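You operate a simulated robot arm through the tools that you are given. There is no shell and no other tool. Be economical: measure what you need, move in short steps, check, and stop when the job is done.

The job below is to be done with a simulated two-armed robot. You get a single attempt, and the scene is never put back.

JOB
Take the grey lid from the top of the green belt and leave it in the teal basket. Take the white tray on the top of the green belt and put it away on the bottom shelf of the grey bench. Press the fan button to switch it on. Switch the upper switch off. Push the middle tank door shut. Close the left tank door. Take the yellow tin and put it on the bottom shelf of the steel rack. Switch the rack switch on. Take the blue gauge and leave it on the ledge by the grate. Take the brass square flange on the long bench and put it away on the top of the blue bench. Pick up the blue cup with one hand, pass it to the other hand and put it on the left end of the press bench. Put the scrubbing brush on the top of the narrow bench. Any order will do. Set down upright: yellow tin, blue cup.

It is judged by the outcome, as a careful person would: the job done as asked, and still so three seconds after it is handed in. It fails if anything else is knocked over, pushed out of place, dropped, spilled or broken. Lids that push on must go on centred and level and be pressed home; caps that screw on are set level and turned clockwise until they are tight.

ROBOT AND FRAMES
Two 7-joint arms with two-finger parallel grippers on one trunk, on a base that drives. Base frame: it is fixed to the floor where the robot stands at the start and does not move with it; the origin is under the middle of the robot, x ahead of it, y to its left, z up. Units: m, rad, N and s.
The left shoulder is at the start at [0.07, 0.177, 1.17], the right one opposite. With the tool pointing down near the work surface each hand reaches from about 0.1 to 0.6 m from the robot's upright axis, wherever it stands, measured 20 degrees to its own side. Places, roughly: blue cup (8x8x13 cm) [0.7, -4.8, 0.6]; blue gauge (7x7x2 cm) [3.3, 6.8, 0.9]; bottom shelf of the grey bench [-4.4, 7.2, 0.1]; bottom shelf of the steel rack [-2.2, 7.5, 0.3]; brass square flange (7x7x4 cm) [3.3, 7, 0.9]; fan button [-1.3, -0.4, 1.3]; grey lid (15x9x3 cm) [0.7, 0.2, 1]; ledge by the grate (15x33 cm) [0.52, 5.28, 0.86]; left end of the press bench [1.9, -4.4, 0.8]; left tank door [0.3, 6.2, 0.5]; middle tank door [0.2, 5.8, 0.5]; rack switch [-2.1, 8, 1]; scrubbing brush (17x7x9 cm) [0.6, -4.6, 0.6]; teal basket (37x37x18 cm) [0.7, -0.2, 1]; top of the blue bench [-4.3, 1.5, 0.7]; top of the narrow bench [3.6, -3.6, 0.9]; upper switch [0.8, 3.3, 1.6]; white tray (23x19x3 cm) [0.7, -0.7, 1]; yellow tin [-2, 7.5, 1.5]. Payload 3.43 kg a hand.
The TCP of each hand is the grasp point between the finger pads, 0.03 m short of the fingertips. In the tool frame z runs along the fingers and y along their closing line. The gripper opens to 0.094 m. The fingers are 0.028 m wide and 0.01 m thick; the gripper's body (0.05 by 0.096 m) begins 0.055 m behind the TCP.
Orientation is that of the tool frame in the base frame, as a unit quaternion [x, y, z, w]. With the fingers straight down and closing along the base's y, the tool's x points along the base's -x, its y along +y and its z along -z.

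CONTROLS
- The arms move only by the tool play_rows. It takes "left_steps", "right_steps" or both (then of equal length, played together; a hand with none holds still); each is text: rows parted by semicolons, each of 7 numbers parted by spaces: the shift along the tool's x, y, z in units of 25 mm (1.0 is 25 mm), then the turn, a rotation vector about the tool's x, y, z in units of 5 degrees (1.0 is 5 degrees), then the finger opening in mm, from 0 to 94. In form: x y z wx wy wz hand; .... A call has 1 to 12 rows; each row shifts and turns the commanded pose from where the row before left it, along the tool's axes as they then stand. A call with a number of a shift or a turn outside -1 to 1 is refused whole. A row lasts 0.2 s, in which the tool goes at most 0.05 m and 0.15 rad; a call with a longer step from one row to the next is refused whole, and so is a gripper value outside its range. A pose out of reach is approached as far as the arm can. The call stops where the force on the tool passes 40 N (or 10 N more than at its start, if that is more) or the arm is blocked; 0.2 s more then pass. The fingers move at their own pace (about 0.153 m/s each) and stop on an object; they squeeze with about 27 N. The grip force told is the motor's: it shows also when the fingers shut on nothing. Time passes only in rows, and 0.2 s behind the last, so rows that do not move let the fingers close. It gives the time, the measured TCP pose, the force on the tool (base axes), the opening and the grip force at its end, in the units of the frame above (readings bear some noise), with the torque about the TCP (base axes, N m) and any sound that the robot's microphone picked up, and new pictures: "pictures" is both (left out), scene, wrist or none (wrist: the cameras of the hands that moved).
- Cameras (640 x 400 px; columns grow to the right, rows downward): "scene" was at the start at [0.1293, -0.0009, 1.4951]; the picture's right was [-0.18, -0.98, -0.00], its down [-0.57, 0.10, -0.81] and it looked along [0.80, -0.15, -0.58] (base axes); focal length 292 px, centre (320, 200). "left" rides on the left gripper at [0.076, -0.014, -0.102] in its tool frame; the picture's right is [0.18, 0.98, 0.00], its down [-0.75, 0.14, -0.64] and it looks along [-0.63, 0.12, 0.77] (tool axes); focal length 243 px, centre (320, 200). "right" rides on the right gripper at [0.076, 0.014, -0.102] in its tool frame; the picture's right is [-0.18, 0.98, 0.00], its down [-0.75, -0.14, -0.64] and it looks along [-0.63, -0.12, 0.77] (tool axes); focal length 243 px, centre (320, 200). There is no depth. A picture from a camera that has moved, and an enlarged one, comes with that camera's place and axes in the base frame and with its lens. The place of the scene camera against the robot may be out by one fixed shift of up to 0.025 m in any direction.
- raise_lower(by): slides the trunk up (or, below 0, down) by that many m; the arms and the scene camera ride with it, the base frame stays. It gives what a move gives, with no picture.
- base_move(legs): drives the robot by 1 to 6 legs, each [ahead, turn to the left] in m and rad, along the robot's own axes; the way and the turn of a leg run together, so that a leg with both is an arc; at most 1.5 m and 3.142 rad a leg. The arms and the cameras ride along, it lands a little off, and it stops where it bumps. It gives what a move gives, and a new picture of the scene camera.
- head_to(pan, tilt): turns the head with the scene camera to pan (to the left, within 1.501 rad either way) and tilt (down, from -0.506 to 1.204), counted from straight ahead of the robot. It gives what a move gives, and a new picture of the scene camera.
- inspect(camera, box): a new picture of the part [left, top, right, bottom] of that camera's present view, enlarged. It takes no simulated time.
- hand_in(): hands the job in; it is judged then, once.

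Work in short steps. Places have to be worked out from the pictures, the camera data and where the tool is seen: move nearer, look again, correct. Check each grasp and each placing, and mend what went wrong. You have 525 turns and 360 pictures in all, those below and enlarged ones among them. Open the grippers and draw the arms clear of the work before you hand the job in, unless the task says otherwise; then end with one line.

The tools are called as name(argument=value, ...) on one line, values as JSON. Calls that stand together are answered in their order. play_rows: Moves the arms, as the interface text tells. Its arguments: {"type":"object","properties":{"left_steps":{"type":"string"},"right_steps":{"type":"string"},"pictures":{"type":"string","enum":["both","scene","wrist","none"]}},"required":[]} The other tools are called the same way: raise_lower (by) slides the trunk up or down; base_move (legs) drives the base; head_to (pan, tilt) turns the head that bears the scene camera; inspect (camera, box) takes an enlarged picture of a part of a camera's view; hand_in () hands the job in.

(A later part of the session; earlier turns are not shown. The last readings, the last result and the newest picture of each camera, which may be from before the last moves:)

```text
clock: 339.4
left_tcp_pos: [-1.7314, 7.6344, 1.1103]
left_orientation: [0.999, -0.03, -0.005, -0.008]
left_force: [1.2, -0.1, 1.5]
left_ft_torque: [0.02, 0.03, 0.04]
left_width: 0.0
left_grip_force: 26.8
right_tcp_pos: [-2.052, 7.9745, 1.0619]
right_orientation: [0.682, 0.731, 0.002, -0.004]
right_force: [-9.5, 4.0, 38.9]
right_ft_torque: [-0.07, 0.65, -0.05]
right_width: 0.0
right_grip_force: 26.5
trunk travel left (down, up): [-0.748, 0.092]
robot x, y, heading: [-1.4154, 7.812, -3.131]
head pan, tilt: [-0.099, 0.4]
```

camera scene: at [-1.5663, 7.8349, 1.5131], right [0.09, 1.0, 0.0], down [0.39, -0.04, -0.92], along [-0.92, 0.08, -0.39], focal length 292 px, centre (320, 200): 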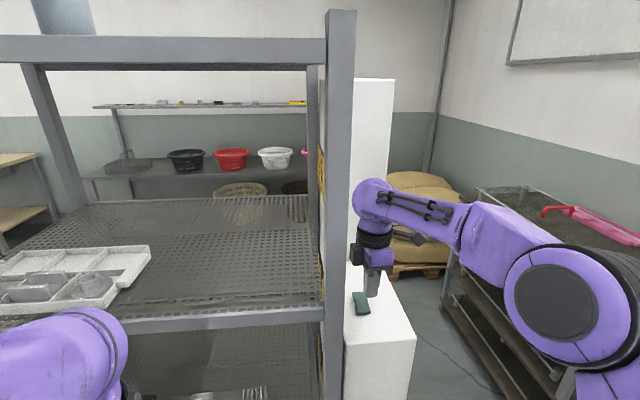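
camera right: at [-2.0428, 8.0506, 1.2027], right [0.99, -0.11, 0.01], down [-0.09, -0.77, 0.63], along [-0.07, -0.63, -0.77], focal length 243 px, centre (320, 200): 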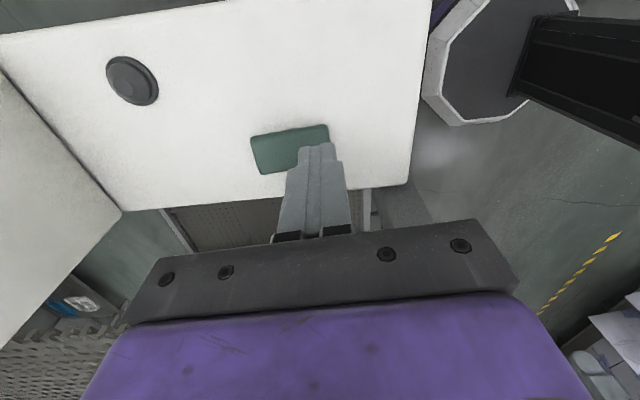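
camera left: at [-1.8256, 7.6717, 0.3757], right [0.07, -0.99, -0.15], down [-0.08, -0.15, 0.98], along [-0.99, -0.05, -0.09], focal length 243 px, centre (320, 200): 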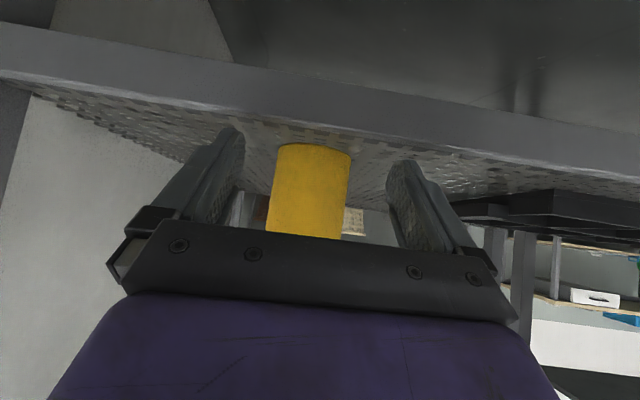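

No click with ~39 N; perhaps this end is already the low one. I lift and look closely.

play_rows(right_steps="0 0 -0.6 0 0 0 0;0 0.5 -1 0 0 0 0;0 1 -0.5 0 0 0 0;0 1 0 0 0 0 0", pictures="none")

inspect(camera="right", box=[80, 50, 300, 200])

inspect(camera="scene", box=[335, 260, 395, 320])

```text
clock: 340.4
left_tcp_pos: [-1.7334, 7.6361, 1.1103]
left_orientation: [1.0, -0.029, -0.003, -0.008]
left_force: [-0.6, -0.7, 0.2]
left_ft_torque: [0.01, 0.01, 0.01]
left_width: 0.0
left_grip_force: 27.1
right_tcp_pos: [-1.9902, 7.9797, 1.1072]
right_orientation: [0.682, 0.731, 0.006, 0.0]
right_force: [-0.6, 0.3, 0.1]
right_ft_torque: [-0.02, 0.01, 0.04]
right_width: 0.0
right_grip_force: 27.1
trunk travel left (down, up): [-0.748, 0.092]
robot x, y, heading: [-1.4188, 7.8155, -3.133]
head pan, tilt: [-0.099, 0.4]
```

```text
2.67 times, centred on (190, 125) of right
camera zoom: at [-1.9824, 8.0563, 1.2105], right [0.99, -0.11, 0.01], down [-0.09, -0.77, 0.64], along [-0.06, -0.63, -0.77], focal length 647 px, centre (667, 400)
```

zoom: 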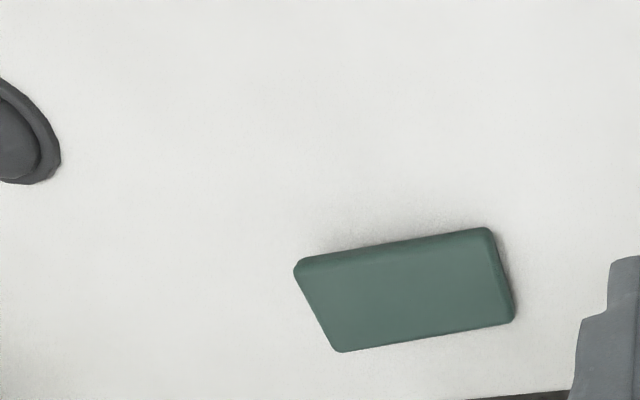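

```text
6.67 times, centred on (365, 290) of scene
camera zoom: at [-1.5657, 7.8354, 1.5131], right [0.09, 1.0, 0.0], down [0.39, -0.04, -0.92], along [-0.92, 0.08, -0.39], focal length 1949 px, centre (20, -400)
```

zoom: 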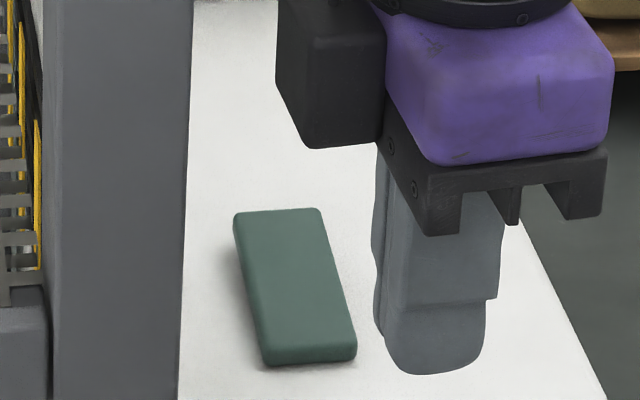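

The tilt is hard to see, but the near end gave no movement, so I press the far end at x≈-2.088.

play_rows(right_steps="0 -1 0 0 0 0 0;0 -1 0 0 0 0 0;0 -1 0 0 0 0 0;0 -0.9 0 0 0 0 0;0 0 0.6 0 0 0 0;0 0 0.3 0 0 0 0;0 0 0.2 0 0 0 0;0 0 0.2 0 0 0 0;0 0 0.2 0 0 0 0;0 0 0.2 0 0 0 0;0 0 0.2 0 0 0 0;0 0 0.2 0 0 0 0", pictures="wrist")

```text
clock: 343.0
left_tcp_pos: [-1.7313, 7.6353, 1.1104]
left_orientation: [1.0, -0.03, -0.004, -0.008]
left_force: [1.0, 0.7, -0.3]
left_ft_torque: [0.0, 0.01, 0.0]
left_width: 0.0001
left_grip_force: 26.5
right_tcp_pos: [-2.0893, 7.9718, 1.0626]
right_orientation: [0.682, 0.731, -0.001, -0.005]
right_force: [3.8, -1.7, 10.3]
right_ft_torque: [-0.19, -0.23, 0.01]
right_width: 0.0002
right_grip_force: 26.7
trunk travel left (down, up): [-0.748, 0.092]
robot x, y, heading: [-1.4155, 7.8106, -3.134]
head pan, tilt: [-0.099, 0.4]
stopped in row 12 (right hand): the force on the tool passed its limit at 43 N (the readings are from after the stop); the commanded pose is now the measured one
camera right: at [-2.0792, 8.0484, 1.1664], right [0.99, -0.12, -0.01], down [-0.08, -0.76, 0.64], along [-0.08, -0.63, -0.77], focal length 243 px, centre (320, 200)
```

right: 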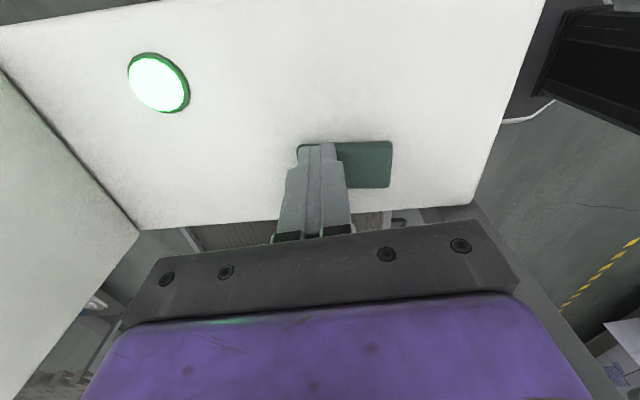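

The lamp is lit: the rack switch is on. I raise the hand, move right, and reverse away.

play_rows(right_steps="0 0 -1 0 0 0 0;0 0 -1 0 0 0 0;0 0 -1 0 0 0 0;0.7 0 -1 0 0 0 0;0.7 0 0 0 0 0 0;0 0.5 0 0 0 0 0", pictures="none")

base_move(legs=[[-0.45, 0]])

```text
clock: 344.4
left_tcp_pos: [-1.7319, 7.6351, 1.1097]
left_orientation: [1.0, -0.029, -0.003, -0.008]
left_force: [0.3, 0.1, 0.0]
left_ft_torque: [-0.01, 0.0, 0.0]
left_width: 0.0002
left_grip_force: 27.0
right_tcp_pos: [-2.0762, 8.0117, 1.158]
right_orientation: [0.682, 0.731, 0.001, -0.005]
right_force: [0.8, 0.4, 0.2]
right_ft_torque: [0.01, 0.01, -0.01]
right_width: 0.0
right_grip_force: 26.9
right hand out of reach, approached as far as the arm can: row 4
trunk travel left (down, up): [-0.748, 0.092]
robot x, y, heading: [-1.4173, 7.8119, -3.133]
head pan, tilt: [-0.099, 0.4]
```

```text
clock: 347.1
left_tcp_pos: [-1.2899, 7.6406, 1.1093]
left_orientation: [0.999, -0.035, -0.002, -0.008]
left_force: [-0.6, 0.2, 0.1]
left_ft_torque: [0.01, 0.02, 0.0]
left_width: 0.0
left_grip_force: 27.3
right_tcp_pos: [-1.6288, 8.021, 1.1581]
right_orientation: [0.687, 0.726, 0.002, -0.004]
right_force: [-0.9, -0.5, -0.2]
right_ft_torque: [-0.01, -0.01, 0.02]
right_width: 0.0
right_grip_force: 27.2
trunk travel left (down, up): [-0.748, 0.092]
robot x, y, heading: [-0.97, 7.8115, 3.14]
head pan, tilt: [-0.099, 0.4]
camera scene: at [-1.1209, 7.8378, 1.513], right [0.1, 0.99, 0.0], down [0.39, -0.04, -0.92], along [-0.92, 0.09, -0.39], focal length 292 px, centre (320, 200)
```

scene: 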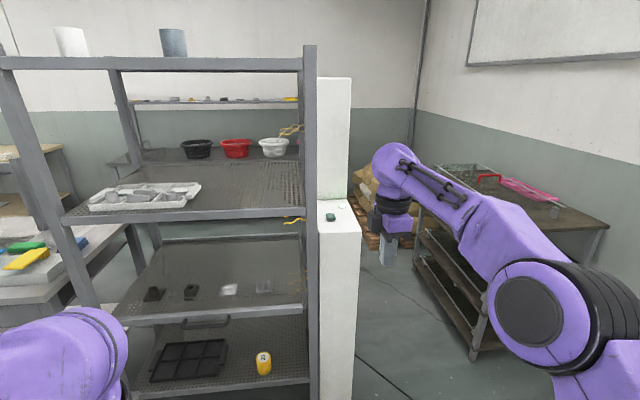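

I check that the lamp stays lit.

inspect(camera="scene", box=[300, 180, 380, 240])

```text
6.67 times, centred on (340, 210) of scene
camera zoom: at [-1.1209, 7.8378, 1.513], right [0.1, 0.99, 0.0], down [0.39, -0.04, -0.92], along [-0.92, 0.09, -0.39], focal length 1949 px, centre (187, 133)
```

zoom: 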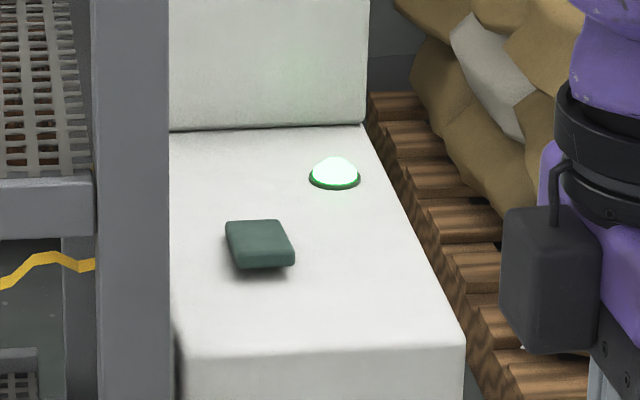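

Lamp is on. I restore the right hand's neutral yaw and tuck it in before driving to the tank doors.

play_rows(right_steps="0 0.8 0 0 0 1 0;0 0.8 0 0 0 1 0;0 0.8 0 0 0 1 0;0 0.8 0 0 0 1 0;0 0.8 0 0 0 1 0;0 0 0 0 0 1 0;0 0 0 0 0 1 0;0 0 0 0 0 1 0;0 0 0 0 0 1 0;0 0 0 0 0 1 0;0 0 0 0 0 1 0;0 0 0 0 0 1 0", pictures="none")

play_rows(right_steps="0.5 0.5 0 0 0 1 0;0.5 0.5 0 0 0 1 0;0.5 0.5 0 0 0 1 0;0.5 0.5 0 0 0 1 0;0.5 0.3 0 0 0 1 0", pictures="none")

base_move(legs=[[0, 1.5], [0.9, 0], [0, 0.8]])

head_to(pan=0.3, tilt=0.5)

```text
clock: 349.7
left_tcp_pos: [-1.2909, 7.6401, 1.1102]
left_orientation: [0.999, -0.035, -0.002, -0.008]
left_force: [0.1, -0.3, -0.1]
left_ft_torque: [-0.02, -0.02, 0.03]
left_width: 0.0002
left_grip_force: 27.4
right_tcp_pos: [-1.5287, 8.0089, 1.1572]
right_orientation: [0.958, 0.286, -0.001, -0.004]
right_force: [-0.3, -0.3, -0.2]
right_ft_torque: [-0.04, 0.0, 0.0]
right_width: 0.0
right_grip_force: 27.2
trunk travel left (down, up): [-0.748, 0.092]
robot x, y, heading: [-0.9712, 7.8115, 3.141]
head pan, tilt: [-0.099, 0.4]
```

```text
clock: 350.9
left_tcp_pos: [-1.2883, 7.6397, 1.1104]
left_orientation: [0.999, -0.036, -0.003, -0.008]
left_force: [0.1, 0.8, 0.0]
left_ft_torque: [-0.02, 0.0, 0.0]
left_width: 0.0
left_grip_force: 27.0
right_tcp_pos: [-1.4496, 7.9823, 1.1567]
right_orientation: [0.997, 0.071, -0.003, -0.004]
right_force: [0.3, 0.1, 0.6]
right_ft_torque: [-0.02, -0.02, 0.0]
right_width: 0.0001
right_grip_force: 26.8
trunk travel left (down, up): [-0.748, 0.092]
robot x, y, heading: [-0.9671, 7.8148, 3.137]
head pan, tilt: [-0.099, 0.4]
```

```text
clock: 361.5
left_tcp_pos: [-0.6866, 6.7827, 1.1097]
left_orientation: [0.433, 0.902, -0.008, -0.001]
left_force: [0.3, -0.3, 0.0]
left_ft_torque: [0.01, 0.0, -0.04]
left_width: 0.0001
left_grip_force: 27.2
right_tcp_pos: [-0.8295, 6.4323, 1.1572]
right_orientation: [0.335, 0.942, -0.004, 0.0]
right_force: [0.1, -0.4, 0.2]
right_ft_torque: [0.03, 0.01, -0.01]
right_width: 0.0
right_grip_force: 26.9
trunk travel left (down, up): [-0.748, 0.092]
robot x, y, heading: [-1.0307, 6.9034, -0.83]
head pan, tilt: [-0.099, 0.4]
camera scene: at [-0.9473, 6.8036, 1.5131], right [-0.8, -0.6, 0.0], down [-0.23, 0.31, -0.92], along [0.55, -0.74, -0.39], focal length 292 px, centre (320, 200)
```

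scene: 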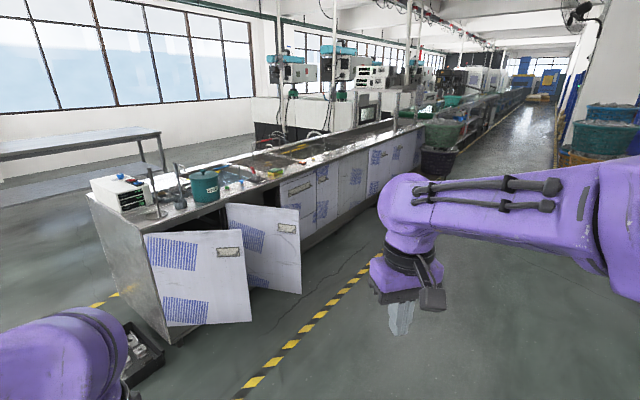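

```text
clock: 362.4
left_tcp_pos: [-0.6854, 6.7837, 1.11]
left_orientation: [0.432, 0.902, -0.008, -0.001]
left_force: [-0.5, 0.4, -0.5]
left_ft_torque: [0.01, -0.02, 0.01]
left_width: 0.0
left_grip_force: 26.8
right_tcp_pos: [-0.8294, 6.4322, 1.157]
right_orientation: [0.335, 0.942, -0.005, 0.001]
right_force: [-0.4, -0.1, 0.5]
right_ft_torque: [0.02, -0.01, 0.04]
right_width: 0.0002
right_grip_force: 27.0
trunk travel left (down, up): [-0.748, 0.092]
robot x, y, heading: [-1.0273, 6.9009, -0.83]
head pan, tilt: [0.3, 0.499]
camera scene: at [-0.9241, 6.832, 1.504], right [-0.51, -0.86, 0.0], down [-0.41, 0.24, -0.88], along [0.76, -0.44, -0.48], focal length 292 px, centre (320, 200)
```

scene: 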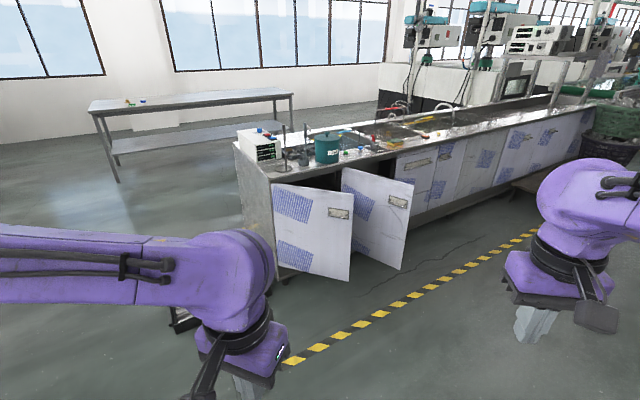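

Both doors are hinged on their left (+y) side with free edges swung out. I zoom to measure them.

inspect(camera="scene", box=[220, 110, 460, 300])

```text
2.11 times, centred on (340, 205) of scene
camera zoom: at [-0.9241, 6.832, 1.504], right [-0.51, -0.86, 0.0], down [-0.41, 0.24, -0.88], along [0.76, -0.44, -0.48], focal length 615 px, centre (278, 190)
```

zoom: 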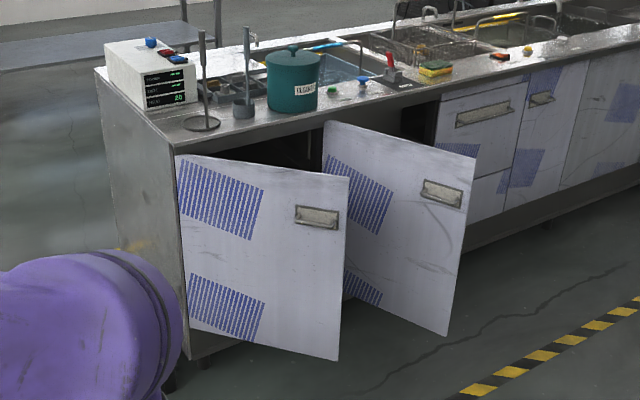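

Doors (z≈0.2–0.8): left hinge ≈(0.497, 6.33), free edge ≈(0.16, 6.0); middle hinge ≈(0.49, 5.855), free edge ≈(0.08, 5.645). I drive to about (-0.55, 5.85) facing +x.

base_move(legs=[[0, -0.31], [1.15, 0], [0, 1.14]])

play_rows(right_steps="0 0 0 0 -1 0 0;0 0 0 0 -1 0 0;0 0 0 0 -1 0 0;0 0 0 0 -1 0 0;0 0 0 0 -1 0 0;0 0 0 0 -1 0 0;0 0 0 0 -1 0 0;0 0 0 0 -1 0 0;0 0 0 0 -1 0 0;0 0 0 0 -1 0 0;0 0 0 0 -1 0 0;0 0 0 0 -1 0 0", pictures="none")

play_rows(right_steps="0 0 0 0 -1 0 0;0 0 0 0 -1 0 0;0 0 0 0 -1 0 0;0 0 0 0 -1 0 0;0 0 0 0 -1 0 0;0 0 0 0 -1 0 0", pictures="none")

head_to(pan=0, tilt=0.75)

```text
clock: 372.2
left_tcp_pos: [-0.2166, 6.0348, 1.11]
left_orientation: [0.02, 1.0, -0.007, 0.002]
left_force: [-0.6, -0.5, 0.2]
left_ft_torque: [0.02, -0.03, -0.02]
left_width: 0.0
left_grip_force: 27.2
right_tcp_pos: [-0.0468, 5.6972, 1.1569]
right_orientation: [-0.087, 0.996, -0.003, 0.003]
right_force: [0.2, 0.7, 0.5]
right_ft_torque: [0.0, -0.01, -0.02]
right_width: 0.0002
right_grip_force: 27.3
trunk travel left (down, up): [-0.748, 0.092]
robot x, y, heading: [-0.5299, 5.8473, 0.028]
head pan, tilt: [0.3, 0.499]
camera scene: at [-0.4005, 5.8976, 1.504], right [0.32, -0.95, 0.0], down [-0.45, -0.15, -0.88], along [0.83, 0.28, -0.48], focal length 292 px, centre (320, 200)
```

scene: 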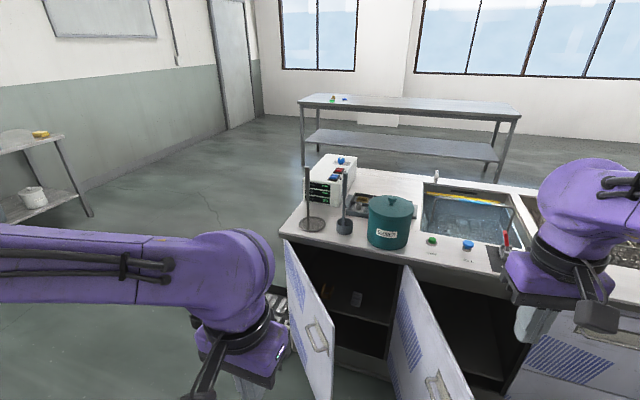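

```text
clock: 374.8
left_tcp_pos: [-0.2159, 6.0344, 1.11]
left_orientation: [0.019, 1.0, -0.007, 0.002]
left_force: [-0.8, 0.7, 0.1]
left_ft_torque: [0.03, 0.0, -0.01]
left_width: 0.0001
left_grip_force: 26.3
right_tcp_pos: [-0.0462, 5.6974, 1.156]
right_orientation: [-0.076, 0.861, 0.041, 0.501]
right_force: [-0.3, -0.6, 0.2]
right_ft_torque: [0.02, -0.02, -0.04]
right_width: 0.0001
right_grip_force: 27.6
trunk travel left (down, up): [-0.748, 0.092]
robot x, y, heading: [-0.5303, 5.8484, 0.027]
head pan, tilt: [0.3, 0.499]
```

```text
clock: 376.2
left_tcp_pos: [-0.2154, 6.0327, 1.1105]
left_orientation: [0.02, 1.0, -0.007, 0.001]
left_force: [0.9, -0.1, 0.5]
left_ft_torque: [0.01, 0.02, -0.01]
left_width: 0.0003
left_grip_force: 27.1
right_tcp_pos: [-0.0186, 5.7016, 1.1598]
right_orientation: [-0.063, 0.702, 0.06, 0.707]
right_force: [0.7, 0.0, -0.7]
right_ft_torque: [0.02, 0.01, 0.0]
right_width: 0.0003
right_grip_force: 27.7
right hand out of reach, approached as far as the arm can: row 2, 3, 4, 5
trunk travel left (down, up): [-0.748, 0.092]
robot x, y, heading: [-0.5329, 5.8516, 0.026]
head pan, tilt: [0.3, 0.499]
```

```text
clock: 377.0
left_tcp_pos: [-0.2169, 6.0351, 1.1096]
left_orientation: [0.02, 1.0, -0.008, 0.003]
left_force: [0.4, -0.7, -0.6]
left_ft_torque: [-0.01, 0.01, 0.01]
left_width: 0.0001
left_grip_force: 27.1
right_tcp_pos: [-0.0201, 5.7031, 1.1605]
right_orientation: [-0.063, 0.703, 0.059, 0.706]
right_force: [0.1, 0.7, -0.3]
right_ft_torque: [0.01, -0.01, 0.01]
right_width: 0.0001
right_grip_force: 27.4
trunk travel left (down, up): [-0.748, 0.092]
robot x, y, heading: [-0.5318, 5.8523, 0.027]
head pan, tilt: [0.0, 0.75]
camera scene: at [-0.4041, 5.8711, 1.4821], right [0.03, -1.0, 0.0], down [-0.68, -0.02, -0.73], along [0.73, 0.02, -0.68], focal length 292 px, centre (320, 200)
```

scene: 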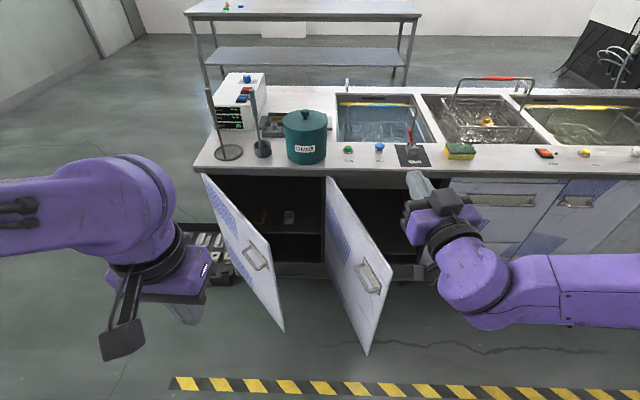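

Good view. I shift the right hand 0.1 m to the left so it lies between the two doors, then lower the trunk so it is at z≈0.63.

play_rows(right_steps="0 1 0 0 0 0 0;0 1 0 0 0 0 0;0 1 0 0 0 0 0;0 1 0 0 0 0 0;0 0 0 0 0 0 0", pictures="none")

raise_lower(by=-0.4)

raise_lower(by=-0.13)

head_to(pan=-0.05, tilt=0.6)

```text
clock: 378.2
left_tcp_pos: [-0.2166, 6.0342, 1.1094]
left_orientation: [0.02, 1.0, -0.007, 0.002]
left_force: [-0.7, 0.8, 0.7]
left_ft_torque: [0.0, 0.01, -0.02]
left_width: 0.0001
left_grip_force: 27.5
right_tcp_pos: [-0.0393, 5.7992, 1.1601]
right_orientation: [-0.063, 0.703, 0.059, 0.706]
right_force: [1.1, -0.9, -0.1]
right_ft_torque: [0.01, 0.01, 0.03]
right_width: 0.0
right_grip_force: 27.0
trunk travel left (down, up): [-0.748, 0.092]
robot x, y, heading: [-0.5316, 5.8534, 0.028]
head pan, tilt: [0.0, 0.75]
```

```text
clock: 382.0
left_tcp_pos: [-0.2162, 6.0341, 0.7105]
left_orientation: [0.02, 1.0, -0.007, 0.002]
left_force: [0.1, -0.7, -0.2]
left_ft_torque: [-0.01, 0.0, 0.01]
left_width: 0.0
left_grip_force: 27.3
right_tcp_pos: [-0.0388, 5.8003, 0.7603]
right_orientation: [-0.062, 0.703, 0.059, 0.706]
right_force: [-0.2, 0.0, 0.7]
right_ft_torque: [0.0, 0.02, -0.01]
right_width: 0.0
right_grip_force: 27.4
trunk travel left (down, up): [-0.348, 0.492]
robot x, y, heading: [-0.5288, 5.8553, 0.028]
head pan, tilt: [0.0, 0.75]
```

```text
clock: 383.6
left_tcp_pos: [-0.2168, 6.0346, 0.5795]
left_orientation: [0.02, 1.0, -0.007, 0.003]
left_force: [-0.5, 0.4, -0.2]
left_ft_torque: [0.03, -0.05, -0.02]
left_width: 0.0
left_grip_force: 27.1
right_tcp_pos: [-0.04, 5.7999, 0.6316]
right_orientation: [-0.064, 0.703, 0.059, 0.706]
right_force: [-0.6, 0.0, -0.4]
right_ft_torque: [0.03, 0.03, 0.02]
right_width: 0.0
right_grip_force: 26.8
trunk travel left (down, up): [-0.218, 0.622]
robot x, y, heading: [-0.5302, 5.8513, 0.025]
head pan, tilt: [0.0, 0.75]
```

```text
clock: 384.3
left_tcp_pos: [-0.2159, 6.035, 0.5804]
left_orientation: [0.02, 1.0, -0.007, 0.001]
left_force: [-0.2, -0.3, 0.8]
left_ft_torque: [-0.04, 0.01, -0.01]
left_width: 0.0
left_grip_force: 26.9
right_tcp_pos: [-0.04, 5.8012, 0.6306]
right_orientation: [-0.065, 0.703, 0.061, 0.706]
right_force: [0.0, 0.0, -0.3]
right_ft_torque: [-0.02, 0.01, -0.01]
right_width: 0.0
right_grip_force: 27.1
trunk travel left (down, up): [-0.218, 0.622]
robot x, y, heading: [-0.5285, 5.8503, 0.025]
head pan, tilt: [-0.051, 0.6]
camera scene: at [-0.3984, 5.8664, 0.9649], right [-0.02, -1.0, 0.0], down [-0.57, 0.01, -0.82], along [0.82, -0.02, -0.57], focal length 292 px, centre (320, 200)
```

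scene: 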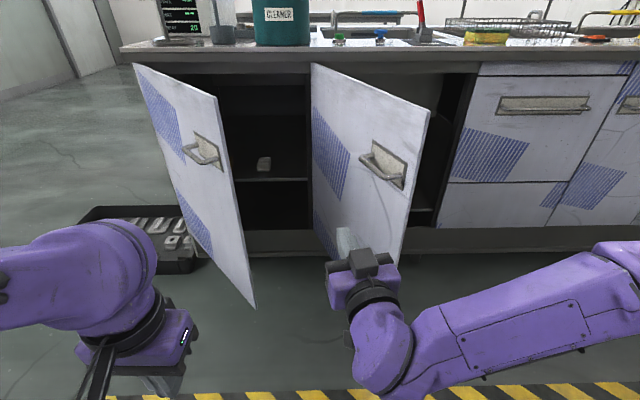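

The hand is on the outer-face side of the middle door. I move it forward 0.11 m, then sweep right to start swinging the door shut.

play_rows(right_steps="0 -0.15 0.87 0 0 0 0;0 -0.15 0.87 0 0 0 0;0 -0.15 0.87 0 0 0 0;0 -0.15 0.87 0 0 0 0;0 -0.15 0.87 0 0 0 0;0 -0.95 0.04 0 0 0 0;0 -0.95 0.04 0 0 0 0;0 -0.95 0.04 0 0 0 0;0 -0.95 0.04 0 0 0 0;0 -0.95 0.04 0 0 0 0;0 -0.95 0.04 0 0 0 0", pictures="scene")

```text
clock: 386.7
left_tcp_pos: [-0.2163, 6.0338, 0.5799]
left_orientation: [0.02, 1.0, -0.007, 0.003]
left_force: [0.0, -0.2, -0.5]
left_ft_torque: [0.04, -0.02, 0.01]
left_width: 0.0
left_grip_force: 26.9
right_tcp_pos: [0.0913, 5.7095, 0.6341]
right_orientation: [-0.064, 0.703, 0.06, 0.706]
right_force: [-0.1, 0.2, 0.1]
right_ft_torque: [-0.03, 0.02, 0.01]
right_width: 0.0
right_grip_force: 27.2
right hand out of reach, approached as far as the arm can: row 10, 11
trunk travel left (down, up): [-0.218, 0.622]
robot x, y, heading: [-0.529, 5.8535, 0.034]
head pan, tilt: [-0.051, 0.6]
camera scene: at [-0.3984, 5.8664, 0.9649], right [-0.02, -1.0, 0.0], down [-0.56, 0.01, -0.82], along [0.82, -0.02, -0.57], focal length 292 px, centre (320, 200)
```

scene: 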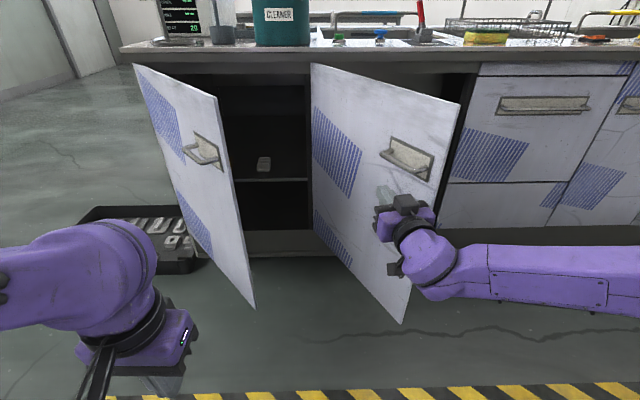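

The door is swinging. I continue by driving the base ahead with a slight right turn.

base_move(legs=[[0.2, -0.2]])

```text
clock: 388.3
left_tcp_pos: [0.009, 5.9572, 0.5789]
left_orientation: [0.117, 0.993, -0.007, 0.001]
left_force: [-0.5, 0.9, -1.1]
left_ft_torque: [0.01, 0.0, 0.01]
left_width: 0.0
left_grip_force: 26.9
right_tcp_pos: [0.2468, 5.5772, 0.6327]
right_orientation: [0.005, 0.706, -0.009, 0.708]
right_force: [0.9, 0.2, 0.2]
right_ft_torque: [0.0, -0.01, -0.04]
right_width: 0.0
right_grip_force: 26.6
trunk travel left (down, up): [-0.218, 0.622]
robot x, y, heading: [-0.3347, 5.8383, -0.165]
head pan, tilt: [-0.051, 0.6]
camera scene: at [-0.2056, 5.8259, 0.9648], right [-0.22, -0.98, 0.0], down [-0.55, 0.12, -0.82], along [0.81, -0.18, -0.57], focal length 292 px, centre (320, 200)
```

scene: 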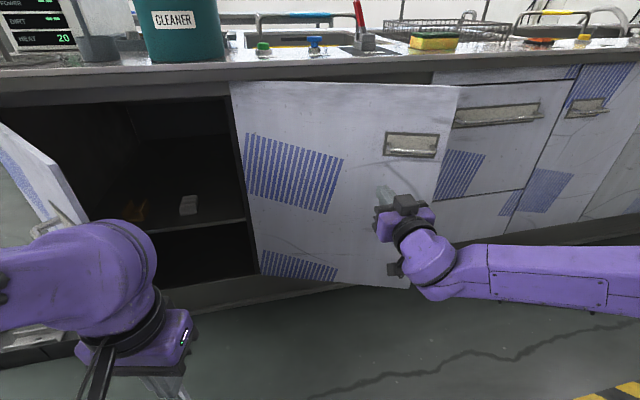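

Almost there. I push on with the base ahead another 0.2 m.

base_move(legs=[[0.2, -0.03]])

```text
clock: 389.5
left_tcp_pos: [0.1194, 5.9335, 0.5768]
left_orientation: [0.131, 0.991, -0.003, -0.001]
left_force: [0.6, -1.0, -0.5]
left_ft_torque: [-0.03, -0.04, -0.01]
left_width: 0.0001
left_grip_force: 26.8
right_tcp_pos: [0.3585, 5.5492, 0.6334]
right_orientation: [0.008, 0.706, -0.017, 0.708]
right_force: [0.2, 0.6, 0.4]
right_ft_torque: [0.02, 0.02, 0.0]
right_width: 0.0
right_grip_force: 27.1
trunk travel left (down, up): [-0.218, 0.622]
robot x, y, heading: [-0.2172, 5.8196, -0.185]
head pan, tilt: [-0.051, 0.6]
stopped in leg 1: the robot was blocked; the commanded pose is now the measured one
camera scene: at [-0.0912, 5.804, 0.9649], right [-0.23, -0.97, 0.0], down [-0.55, 0.13, -0.83], along [0.8, -0.19, -0.56], focal length 292 px, centre (320, 200)
```

scene: 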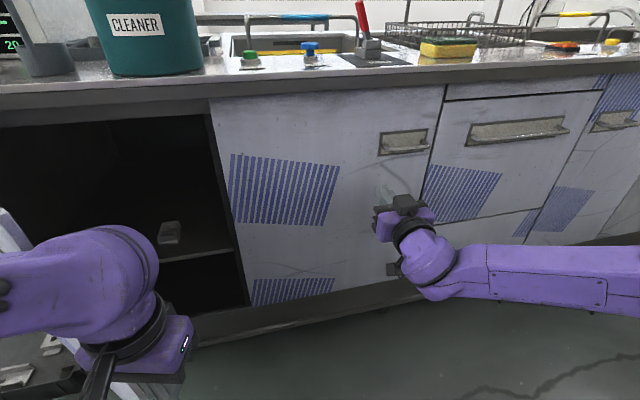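

Nearly shut; the base itself met something (probably the left door). I finish the push with the arm.

play_rows(right_steps="0 0 0.5 0 0 0 0;0 0 0.5 0 0 0 0;0 0 0.5 0 0 0 0;0 0 0.4 0 0 0 0;0 0 0.4 0 0 0 0;0 0 0.4 0 0 0 0", pictures="scene")

```text
clock: 390.9
left_tcp_pos: [0.1192, 5.9316, 0.5767]
left_orientation: [0.131, 0.991, -0.003, -0.002]
left_force: [-0.3, -0.3, 0.5]
left_ft_torque: [0.02, 0.0, 0.02]
left_width: 0.0001
left_grip_force: 27.4
right_tcp_pos: [0.4251, 5.5466, 0.6334]
right_orientation: [0.011, 0.706, -0.017, 0.708]
right_force: [0.8, -0.4, 0.2]
right_ft_torque: [0.0, 0.0, 0.02]
right_width: 0.0
right_grip_force: 26.7
trunk travel left (down, up): [-0.218, 0.622]
robot x, y, heading: [-0.2209, 5.8191, -0.185]
head pan, tilt: [-0.051, 0.6]
camera scene: at [-0.091, 5.8034, 0.9649], right [-0.23, -0.97, 0.0], down [-0.55, 0.13, -0.82], along [0.8, -0.19, -0.57], focal length 292 px, centre (320, 200)
```

scene: 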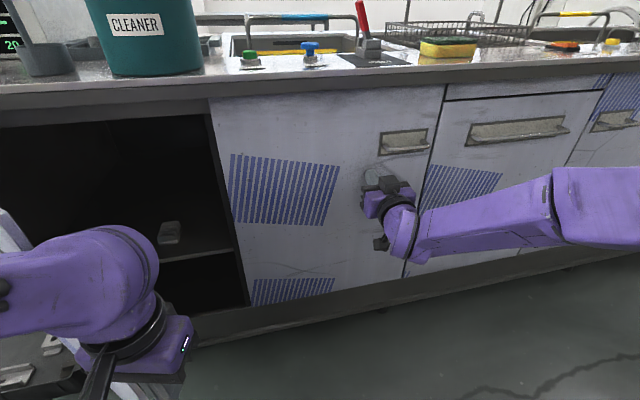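

Still no resistance; I keep advancing until it bears against the frame.

play_rows(right_steps="0 0 0.4 0 0 0 0;0 0 0.4 0 0 0 0;0 0 0.4 0 0 0 0;0 0 0.4 0 0 0 0;0 0 0.4 0 0 0 0;0 0 0.3 0 0 0 0;0 0 0.3 0 0 0 0", pictures="scene")

```text
clock: 391.3
left_tcp_pos: [0.1178, 5.9305, 0.5782]
left_orientation: [0.133, 0.991, -0.003, 0.001]
left_force: [0.5, 0.7, -0.8]
left_ft_torque: [-0.01, -0.02, 0.02]
left_width: 0.0
left_grip_force: 27.5
right_tcp_pos: [0.428, 5.5475, 0.6338]
right_orientation: [0.011, 0.707, -0.018, 0.707]
right_force: [-26.7, 0.8, 7.4]
right_ft_torque: [0.01, -0.18, 0.22]
right_width: 0.0001
right_grip_force: 27.2
trunk travel left (down, up): [-0.218, 0.622]
robot x, y, heading: [-0.2228, 5.8172, -0.184]
head pan, tilt: [-0.051, 0.6]
stopped in row 2 (right hand): the force on the tool passed its limit at 57 N (the readings are from after the stop); the commanded pose is now the measured one
camera scene: at [-0.0956, 5.8034, 0.9656], right [-0.24, -0.97, 0.0], down [-0.55, 0.13, -0.83], along [0.8, -0.19, -0.56], focal length 292 px, centre (320, 200)
```

scene: 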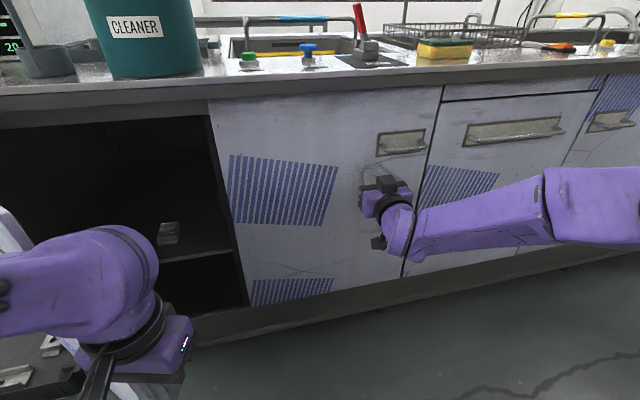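

The middle door is shut (57 N against the frame, flush). I retract the hand, back off and check the left door.

play_rows(right_steps="0 0 -1 0 0 0 0;0 0 -1 0 0 0 0;0 0 -1 0 0 0 0;0 0 -1 0 0 0 0;0 0 -1 0 0 0 0;0 0 -1 0 0 0 0;0 0 -1 0 0 0 0", pictures="none")

base_move(legs=[[-0.5, 0], [0, 0.184]])

```text
clock: 392.9
left_tcp_pos: [0.1202, 5.9299, 0.5759]
left_orientation: [0.133, 0.991, -0.002, -0.001]
left_force: [0.1, -0.2, 0.3]
left_ft_torque: [-0.02, -0.01, -0.01]
left_width: 0.0
left_grip_force: 27.3
right_tcp_pos: [0.2552, 5.556, 0.6315]
right_orientation: [0.011, 0.709, -0.018, 0.705]
right_force: [-0.4, 0.2, -0.5]
right_ft_torque: [0.02, -0.02, -0.02]
right_width: 0.0
right_grip_force: 26.8
trunk travel left (down, up): [-0.218, 0.622]
robot x, y, heading: [-0.221, 5.8157, -0.19]
head pan, tilt: [-0.051, 0.6]
```

```text
clock: 396.6
left_tcp_pos: [-0.3964, 6.0802, 0.5762]
left_orientation: [0.047, 0.999, -0.003, -0.002]
left_force: [-0.3, 0.4, 0.4]
left_ft_torque: [-0.01, -0.02, -0.03]
left_width: 0.0001
left_grip_force: 27.3
right_tcp_pos: [-0.1977, 5.7346, 0.6323]
right_orientation: [-0.05, 0.707, 0.043, 0.704]
right_force: [-0.5, 1.0, 0.2]
right_ft_torque: [0.0, 0.04, -0.03]
right_width: 0.0003
right_grip_force: 27.0
trunk travel left (down, up): [-0.218, 0.622]
robot x, y, heading: [-0.7122, 5.91, -0.011]
head pan, tilt: [-0.051, 0.6]
camera scene: at [-0.58, 5.9206, 0.9649], right [-0.06, -1.0, 0.0], down [-0.56, 0.03, -0.83], along [0.82, -0.05, -0.56], focal length 292 px, centre (320, 200)
```

scene: 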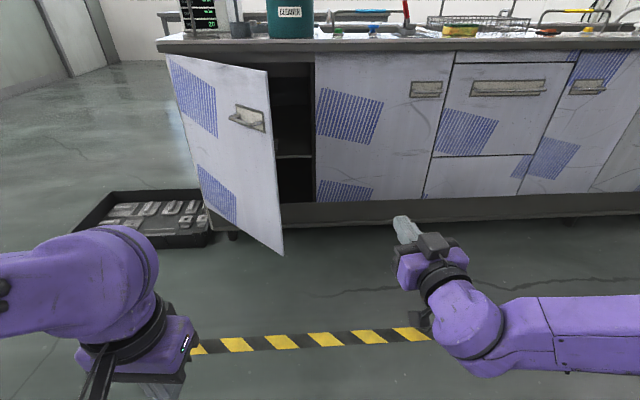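

Middle door flush. The left door is open about 39°, free edge near (0.2, 6.015). I sidestep to y≈6.25 so the right hand can push it straight.

base_move(legs=[[0, 1.0], [0.41, 0], [0, -1.0]])

```text
clock: 404.2
left_tcp_pos: [-0.1705, 6.4141, 0.577]
left_orientation: [0.053, 0.999, -0.002, -0.002]
left_force: [-0.2, -0.5, -0.7]
left_ft_torque: [-0.01, 0.0, 0.03]
left_width: 0.0
left_grip_force: 26.8
right_tcp_pos: [0.0235, 6.0642, 0.6306]
right_orientation: [-0.045, 0.707, 0.039, 0.704]
right_force: [-0.4, -0.3, 0.2]
right_ft_torque: [0.0, -0.01, -0.03]
right_width: 0.0003
right_grip_force: 27.4
trunk travel left (down, up): [-0.218, 0.622]
robot x, y, heading: [-0.489, 6.2486, -0.027]
head pan, tilt: [-0.051, 0.6]
camera scene: at [-0.3562, 6.2546, 0.9649], right [-0.07, -1.0, 0.0], down [-0.56, 0.04, -0.83], along [0.82, -0.06, -0.56], focal length 292 px, centre (320, 200)
```

scene: 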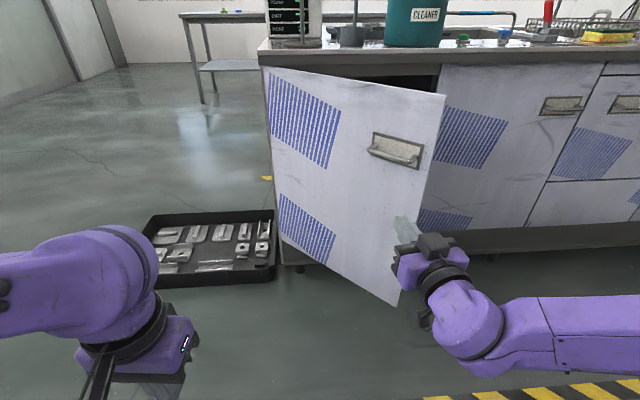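

Lined up near the free edge. I shift the hand 2.5 cm left and drive ahead to push the door.

play_rows(right_steps="0 1 0 0 0 0 0;0 0 0 0 0 0 0", pictures="none")

base_move(legs=[[0.33, 0]])

```text
clock: 404.8
left_tcp_pos: [-0.1703, 6.4118, 0.5771]
left_orientation: [0.053, 0.999, -0.002, -0.002]
left_force: [0.1, 0.7, -0.3]
left_ft_torque: [-0.01, 0.01, 0.0]
left_width: 0.0
left_grip_force: 26.6
right_tcp_pos: [0.0214, 6.09, 0.6324]
right_orientation: [-0.046, 0.707, 0.04, 0.704]
right_force: [-0.7, 0.0, -0.4]
right_ft_torque: [-0.04, 0.01, -0.04]
right_width: 0.0
right_grip_force: 27.3
trunk travel left (down, up): [-0.218, 0.622]
robot x, y, heading: [-0.4832, 6.2474, -0.026]
head pan, tilt: [-0.051, 0.6]
```

```text
clock: 406.9
left_tcp_pos: [0.1522, 6.4095, 0.5756]
left_orientation: [0.048, 0.999, -0.003, -0.002]
left_force: [0.1, 0.3, -0.4]
left_ft_torque: [-0.01, 0.01, 0.02]
left_width: 0.0
left_grip_force: 27.1
right_tcp_pos: [0.3472, 6.0876, 0.6321]
right_orientation: [-0.049, 0.707, 0.042, 0.704]
right_force: [-0.2, 0.5, 0.8]
right_ft_torque: [0.0, -0.01, 0.01]
right_width: 0.0
right_grip_force: 26.8
trunk travel left (down, up): [-0.218, 0.622]
robot x, y, heading: [-0.163, 6.2387, -0.018]
head pan, tilt: [-0.051, 0.6]
camera scene: at [-0.0316, 6.2493, 0.9649], right [-0.07, -1.0, 0.0], down [-0.56, 0.04, -0.82], along [0.82, -0.06, -0.57], focal length 292 px, centre (320, 200)
```

scene: 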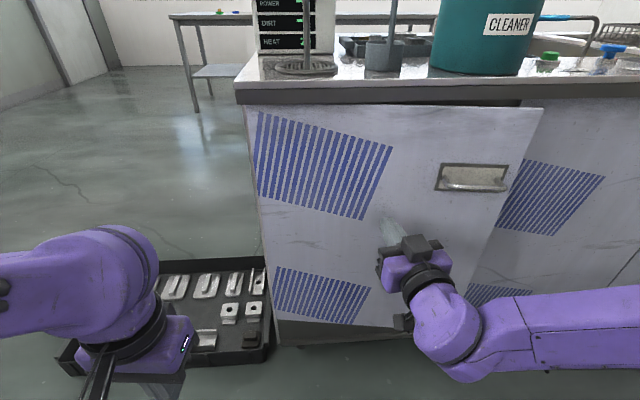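

Nearly closed. I finish with the arm until it bears on the frame.

play_rows(right_steps="0 0 0.7 0 0 0 0;0 0 0.6 0 0 0 0;0 0 0.6 0 0 0 0;0 0 0.5 0 0 0 0;0 0 0.4 0 0 0 0;0 0 0.4 0 0 0 0;0 0 0.4 0 0 0 0;0 0 0.4 0 0 0 0;0 0 0.4 0 0 0 0", pictures="none")

```text
clock: 408.5
left_tcp_pos: [0.1503, 6.4081, 0.5776]
left_orientation: [0.049, 0.999, -0.003, 0.001]
left_force: [-0.6, 0.0, 0.2]
left_ft_torque: [-0.04, -0.02, 0.01]
left_width: 0.0
left_grip_force: 27.2
right_tcp_pos: [0.4267, 6.0978, 0.6313]
right_orientation: [-0.049, 0.708, 0.042, 0.704]
right_force: [-23.9, -8.7, 5.4]
right_ft_torque: [-0.02, -0.31, -0.4]
right_width: 0.0
right_grip_force: 27.4
trunk travel left (down, up): [-0.218, 0.622]
robot x, y, heading: [-0.1659, 6.2408, -0.017]
head pan, tilt: [-0.051, 0.6]
stopped in row 7 (right hand): the force on the tool passed its limit at 59 N (the readings are from after the stop); the commanded pose is now the measured one
```

The left door is home too (59 N at the same depth). I retract, back off, raise the trunk and go north around the unit toward the long bench.

play_rows(right_steps="0 0 -1 0 0 0 0;0 0 -1 0 0 0 0;0 0 -1 0 0 0 0;0 0 -1 0 0 0 0;0 0 -1 0 0 0 0;0 0 -1 0 0 0 0;0 0 -1 0 0 0 0", pictures="none")

base_move(legs=[[-0.55, 0]])

raise_lower(by=0.4)

raise_lower(by=0.13)

base_move(legs=[[0, 1.58], [1.4, 0], [0, -1.57]])

```text
clock: 410.1
left_tcp_pos: [0.1536, 6.4085, 0.5773]
left_orientation: [0.05, 0.999, -0.002, -0.001]
left_force: [0.1, 0.3, 0.6]
left_ft_torque: [-0.01, 0.01, 0.02]
left_width: 0.0
left_grip_force: 26.8
right_tcp_pos: [0.3317, 6.0973, 0.6294]
right_orientation: [-0.049, 0.71, 0.042, 0.701]
right_force: [0.0, -0.7, 0.1]
right_ft_torque: [-0.01, 0.02, -0.01]
right_width: 0.0
right_grip_force: 26.8
right hand out of reach, approached as far as the arm can: row 4, 5, 6, 7
trunk travel left (down, up): [-0.218, 0.622]
robot x, y, heading: [-0.1619, 6.2402, -0.018]
head pan, tilt: [-0.051, 0.6]
```

```text
clock: 413.2
left_tcp_pos: [-0.3916, 6.4174, 0.5765]
left_orientation: [0.057, 0.998, -0.003, -0.002]
left_force: [0.3, -0.6, 0.5]
left_ft_torque: [-0.01, -0.01, 0.03]
left_width: 0.0
left_grip_force: 26.5
right_tcp_pos: [-0.2182, 6.1049, 0.6292]
right_orientation: [-0.044, 0.71, 0.037, 0.702]
right_force: [-0.2, -0.3, -0.7]
right_ft_torque: [0.01, -0.01, 0.0]
right_width: 0.0
right_grip_force: 26.9
trunk travel left (down, up): [-0.218, 0.622]
robot x, y, heading: [-0.7103, 6.2497, -0.032]
head pan, tilt: [-0.051, 0.6]
camera scene: at [-0.579, 6.2615, 0.9649], right [-0.08, -1.0, 0.0], down [-0.56, 0.05, -0.83], along [0.82, -0.07, -0.56], focal length 292 px, centre (320, 200)
```

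scene: 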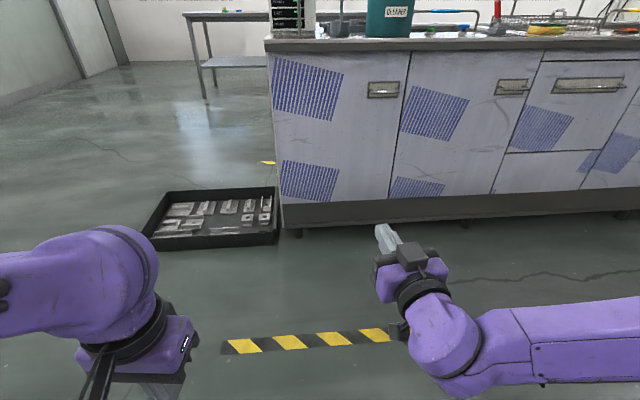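

```text
clock: 417.1
left_tcp_pos: [-0.3903, 6.4177, 0.9748]
left_orientation: [0.057, 0.998, -0.002, -0.002]
left_force: [0.0, 0.2, -0.1]
left_ft_torque: [0.02, 0.03, -0.01]
left_width: 0.0
left_grip_force: 27.0
right_tcp_pos: [-0.2172, 6.1038, 1.0284]
right_orientation: [-0.045, 0.71, 0.037, 0.701]
right_force: [0.4, 0.0, 0.2]
right_ft_torque: [-0.01, 0.0, -0.02]
right_width: 0.0
right_grip_force: 26.9
trunk travel left (down, up): [-0.618, 0.222]
robot x, y, heading: [-0.7078, 6.2546, -0.034]
head pan, tilt: [-0.051, 0.6]
```

```text
clock: 418.7
left_tcp_pos: [-0.3928, 6.419, 1.1061]
left_orientation: [0.057, 0.998, -0.002, -0.002]
left_force: [-0.3, 1.0, 0.7]
left_ft_torque: [-0.02, 0.0, -0.04]
left_width: 0.0
left_grip_force: 27.0
right_tcp_pos: [-0.2174, 6.1047, 1.1583]
right_orientation: [-0.044, 0.71, 0.037, 0.702]
right_force: [-0.4, 0.4, -0.1]
right_ft_torque: [0.04, -0.02, 0.01]
right_width: 0.0001
right_grip_force: 26.6
trunk travel left (down, up): [-0.748, 0.092]
robot x, y, heading: [-0.7104, 6.2586, -0.037]
head pan, tilt: [-0.051, 0.6]
```

```text
clock: 433.3
left_tcp_pos: [-0.347, 7.81, 1.1068]
left_orientation: [0.061, 0.998, -0.001, -0.001]
left_force: [-0.1, 0.4, -0.1]
left_ft_torque: [0.0, 0.02, -0.01]
left_width: 0.0001
left_grip_force: 26.7
right_tcp_pos: [-0.1751, 7.4962, 1.1582]
right_orientation: [-0.042, 0.71, 0.035, 0.702]
right_force: [0.5, -0.9, 0.7]
right_ft_torque: [-0.03, 0.01, -0.02]
right_width: 0.0001
right_grip_force: 26.7
trunk travel left (down, up): [-0.748, 0.092]
robot x, y, heading: [-0.6659, 7.6524, -0.041]
head pan, tilt: [-0.051, 0.6]
camera scene: at [-0.5354, 7.6556, 1.4949], right [-0.09, -1.0, 0.0], down [-0.56, 0.05, -0.83], along [0.82, -0.08, -0.56], focal length 292 px, centre (320, 200)
```

scene: 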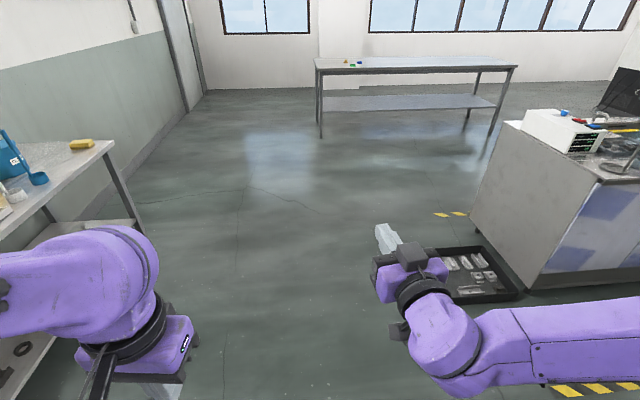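

Both doors are flush. The long bench front is at x≈3.05, items near y 6.8–7.0. I drive there, keeping clear of the floor tray.

base_move(legs=[[1.0, 0.02], [1.0, 0.0], [0, -0.47], [0.7, 0], [0.7, 0], [0, 0.49]])

play_rows(right_steps="0 0 0 0 1 0 60;0 0 0 0 1 0 60;0 0 0 0 1 0 60;0 0 0 0 1 0 60;0 0 0 0 1 0 60;0 0 0 0 1 0 60;0 0 0 0 1 0 60;0 0 0 0 1 0 60;0 0 0 0 1 0 60;0 0 0 0 1 0 60;0 0 0 0 1 0 60;0 0 0 0 1 0 60", pictures="none")

play_rows(right_steps="0 0 0 0 1 0 60;0 0 0 0 1 0 60;0 0 0 0 1 0 60;0 0 0 0 1 0 60;0 0 0 0 1 0 60;0 0 0 0 1 0 60", pictures="scene")

```text
clock: 452.9
left_tcp_pos: [2.8762, 7.1071, 1.1054]
left_orientation: [0.043, 0.999, -0.003, -0.002]
left_force: [-0.2, 0.1, -0.5]
left_ft_torque: [0.05, 0.0, 0.0]
left_width: 0.0002
left_grip_force: 27.4
right_tcp_pos: [3.0582, 6.7987, 1.1593]
right_orientation: [-0.054, 0.709, 0.047, 0.701]
right_force: [-0.2, 0.3, 0.1]
right_ft_torque: [0.03, -0.03, 0.01]
right_width: 0.0
right_grip_force: 26.7
trunk travel left (down, up): [-0.748, 0.092]
robot x, y, heading: [2.5619, 6.9353, -0.007]
head pan, tilt: [-0.051, 0.6]
camera scene: at [2.6926, 6.945, 1.4949], right [-0.06, -1.0, 0.0], down [-0.56, 0.03, -0.83], along [0.82, -0.05, -0.57], focal length 292 px, centre (320, 200)
```

scene: 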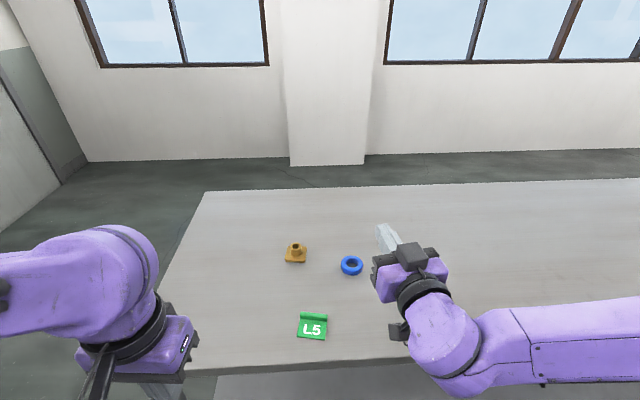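

```text
clock: 455.5
left_tcp_pos: [2.8757, 7.1074, 1.1064]
left_orientation: [0.043, 0.999, -0.004, -0.002]
left_force: [0.5, -0.1, -0.8]
left_ft_torque: [-0.02, -0.01, 0.03]
left_width: 0.0
left_grip_force: 26.8
right_tcp_pos: [3.058, 6.7987, 1.1589]
right_orientation: [-0.07, 0.965, 0.013, 0.251]
right_force: [-0.4, 0.5, -0.3]
right_ft_torque: [0.0, 0.02, 0.03]
right_width: 0.0601
right_grip_force: 0.1
trunk travel left (down, up): [-0.748, 0.092]
robot x, y, heading: [2.5607, 6.9362, -0.008]
head pan, tilt: [-0.051, 0.6]
```

```text
clock: 456.9
left_tcp_pos: [2.876, 7.1067, 1.1066]
left_orientation: [0.043, 0.999, -0.004, -0.002]
left_force: [0.4, -0.7, -1.0]
left_ft_torque: [-0.02, 0.0, 0.02]
left_width: 0.0
left_grip_force: 27.5
right_tcp_pos: [3.0586, 6.799, 1.1583]
right_orientation: [-0.072, 0.997, -0.005, -0.007]
right_force: [0.2, 0.0, -0.3]
right_ft_torque: [0.03, 0.03, 0.02]
right_width: 0.0602
right_grip_force: 0.0
trunk travel left (down, up): [-0.748, 0.092]
robot x, y, heading: [2.5613, 6.9335, -0.007]
head pan, tilt: [-0.051, 0.6]
camera scene: at [2.6934, 6.9458, 1.4948], right [-0.06, -1.0, 0.0], down [-0.56, 0.03, -0.82], along [0.82, -0.05, -0.57], focal length 292 px, centre (320, 200)
```

scene: 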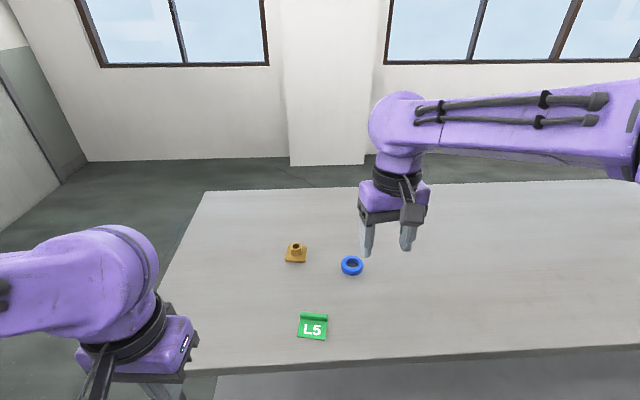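

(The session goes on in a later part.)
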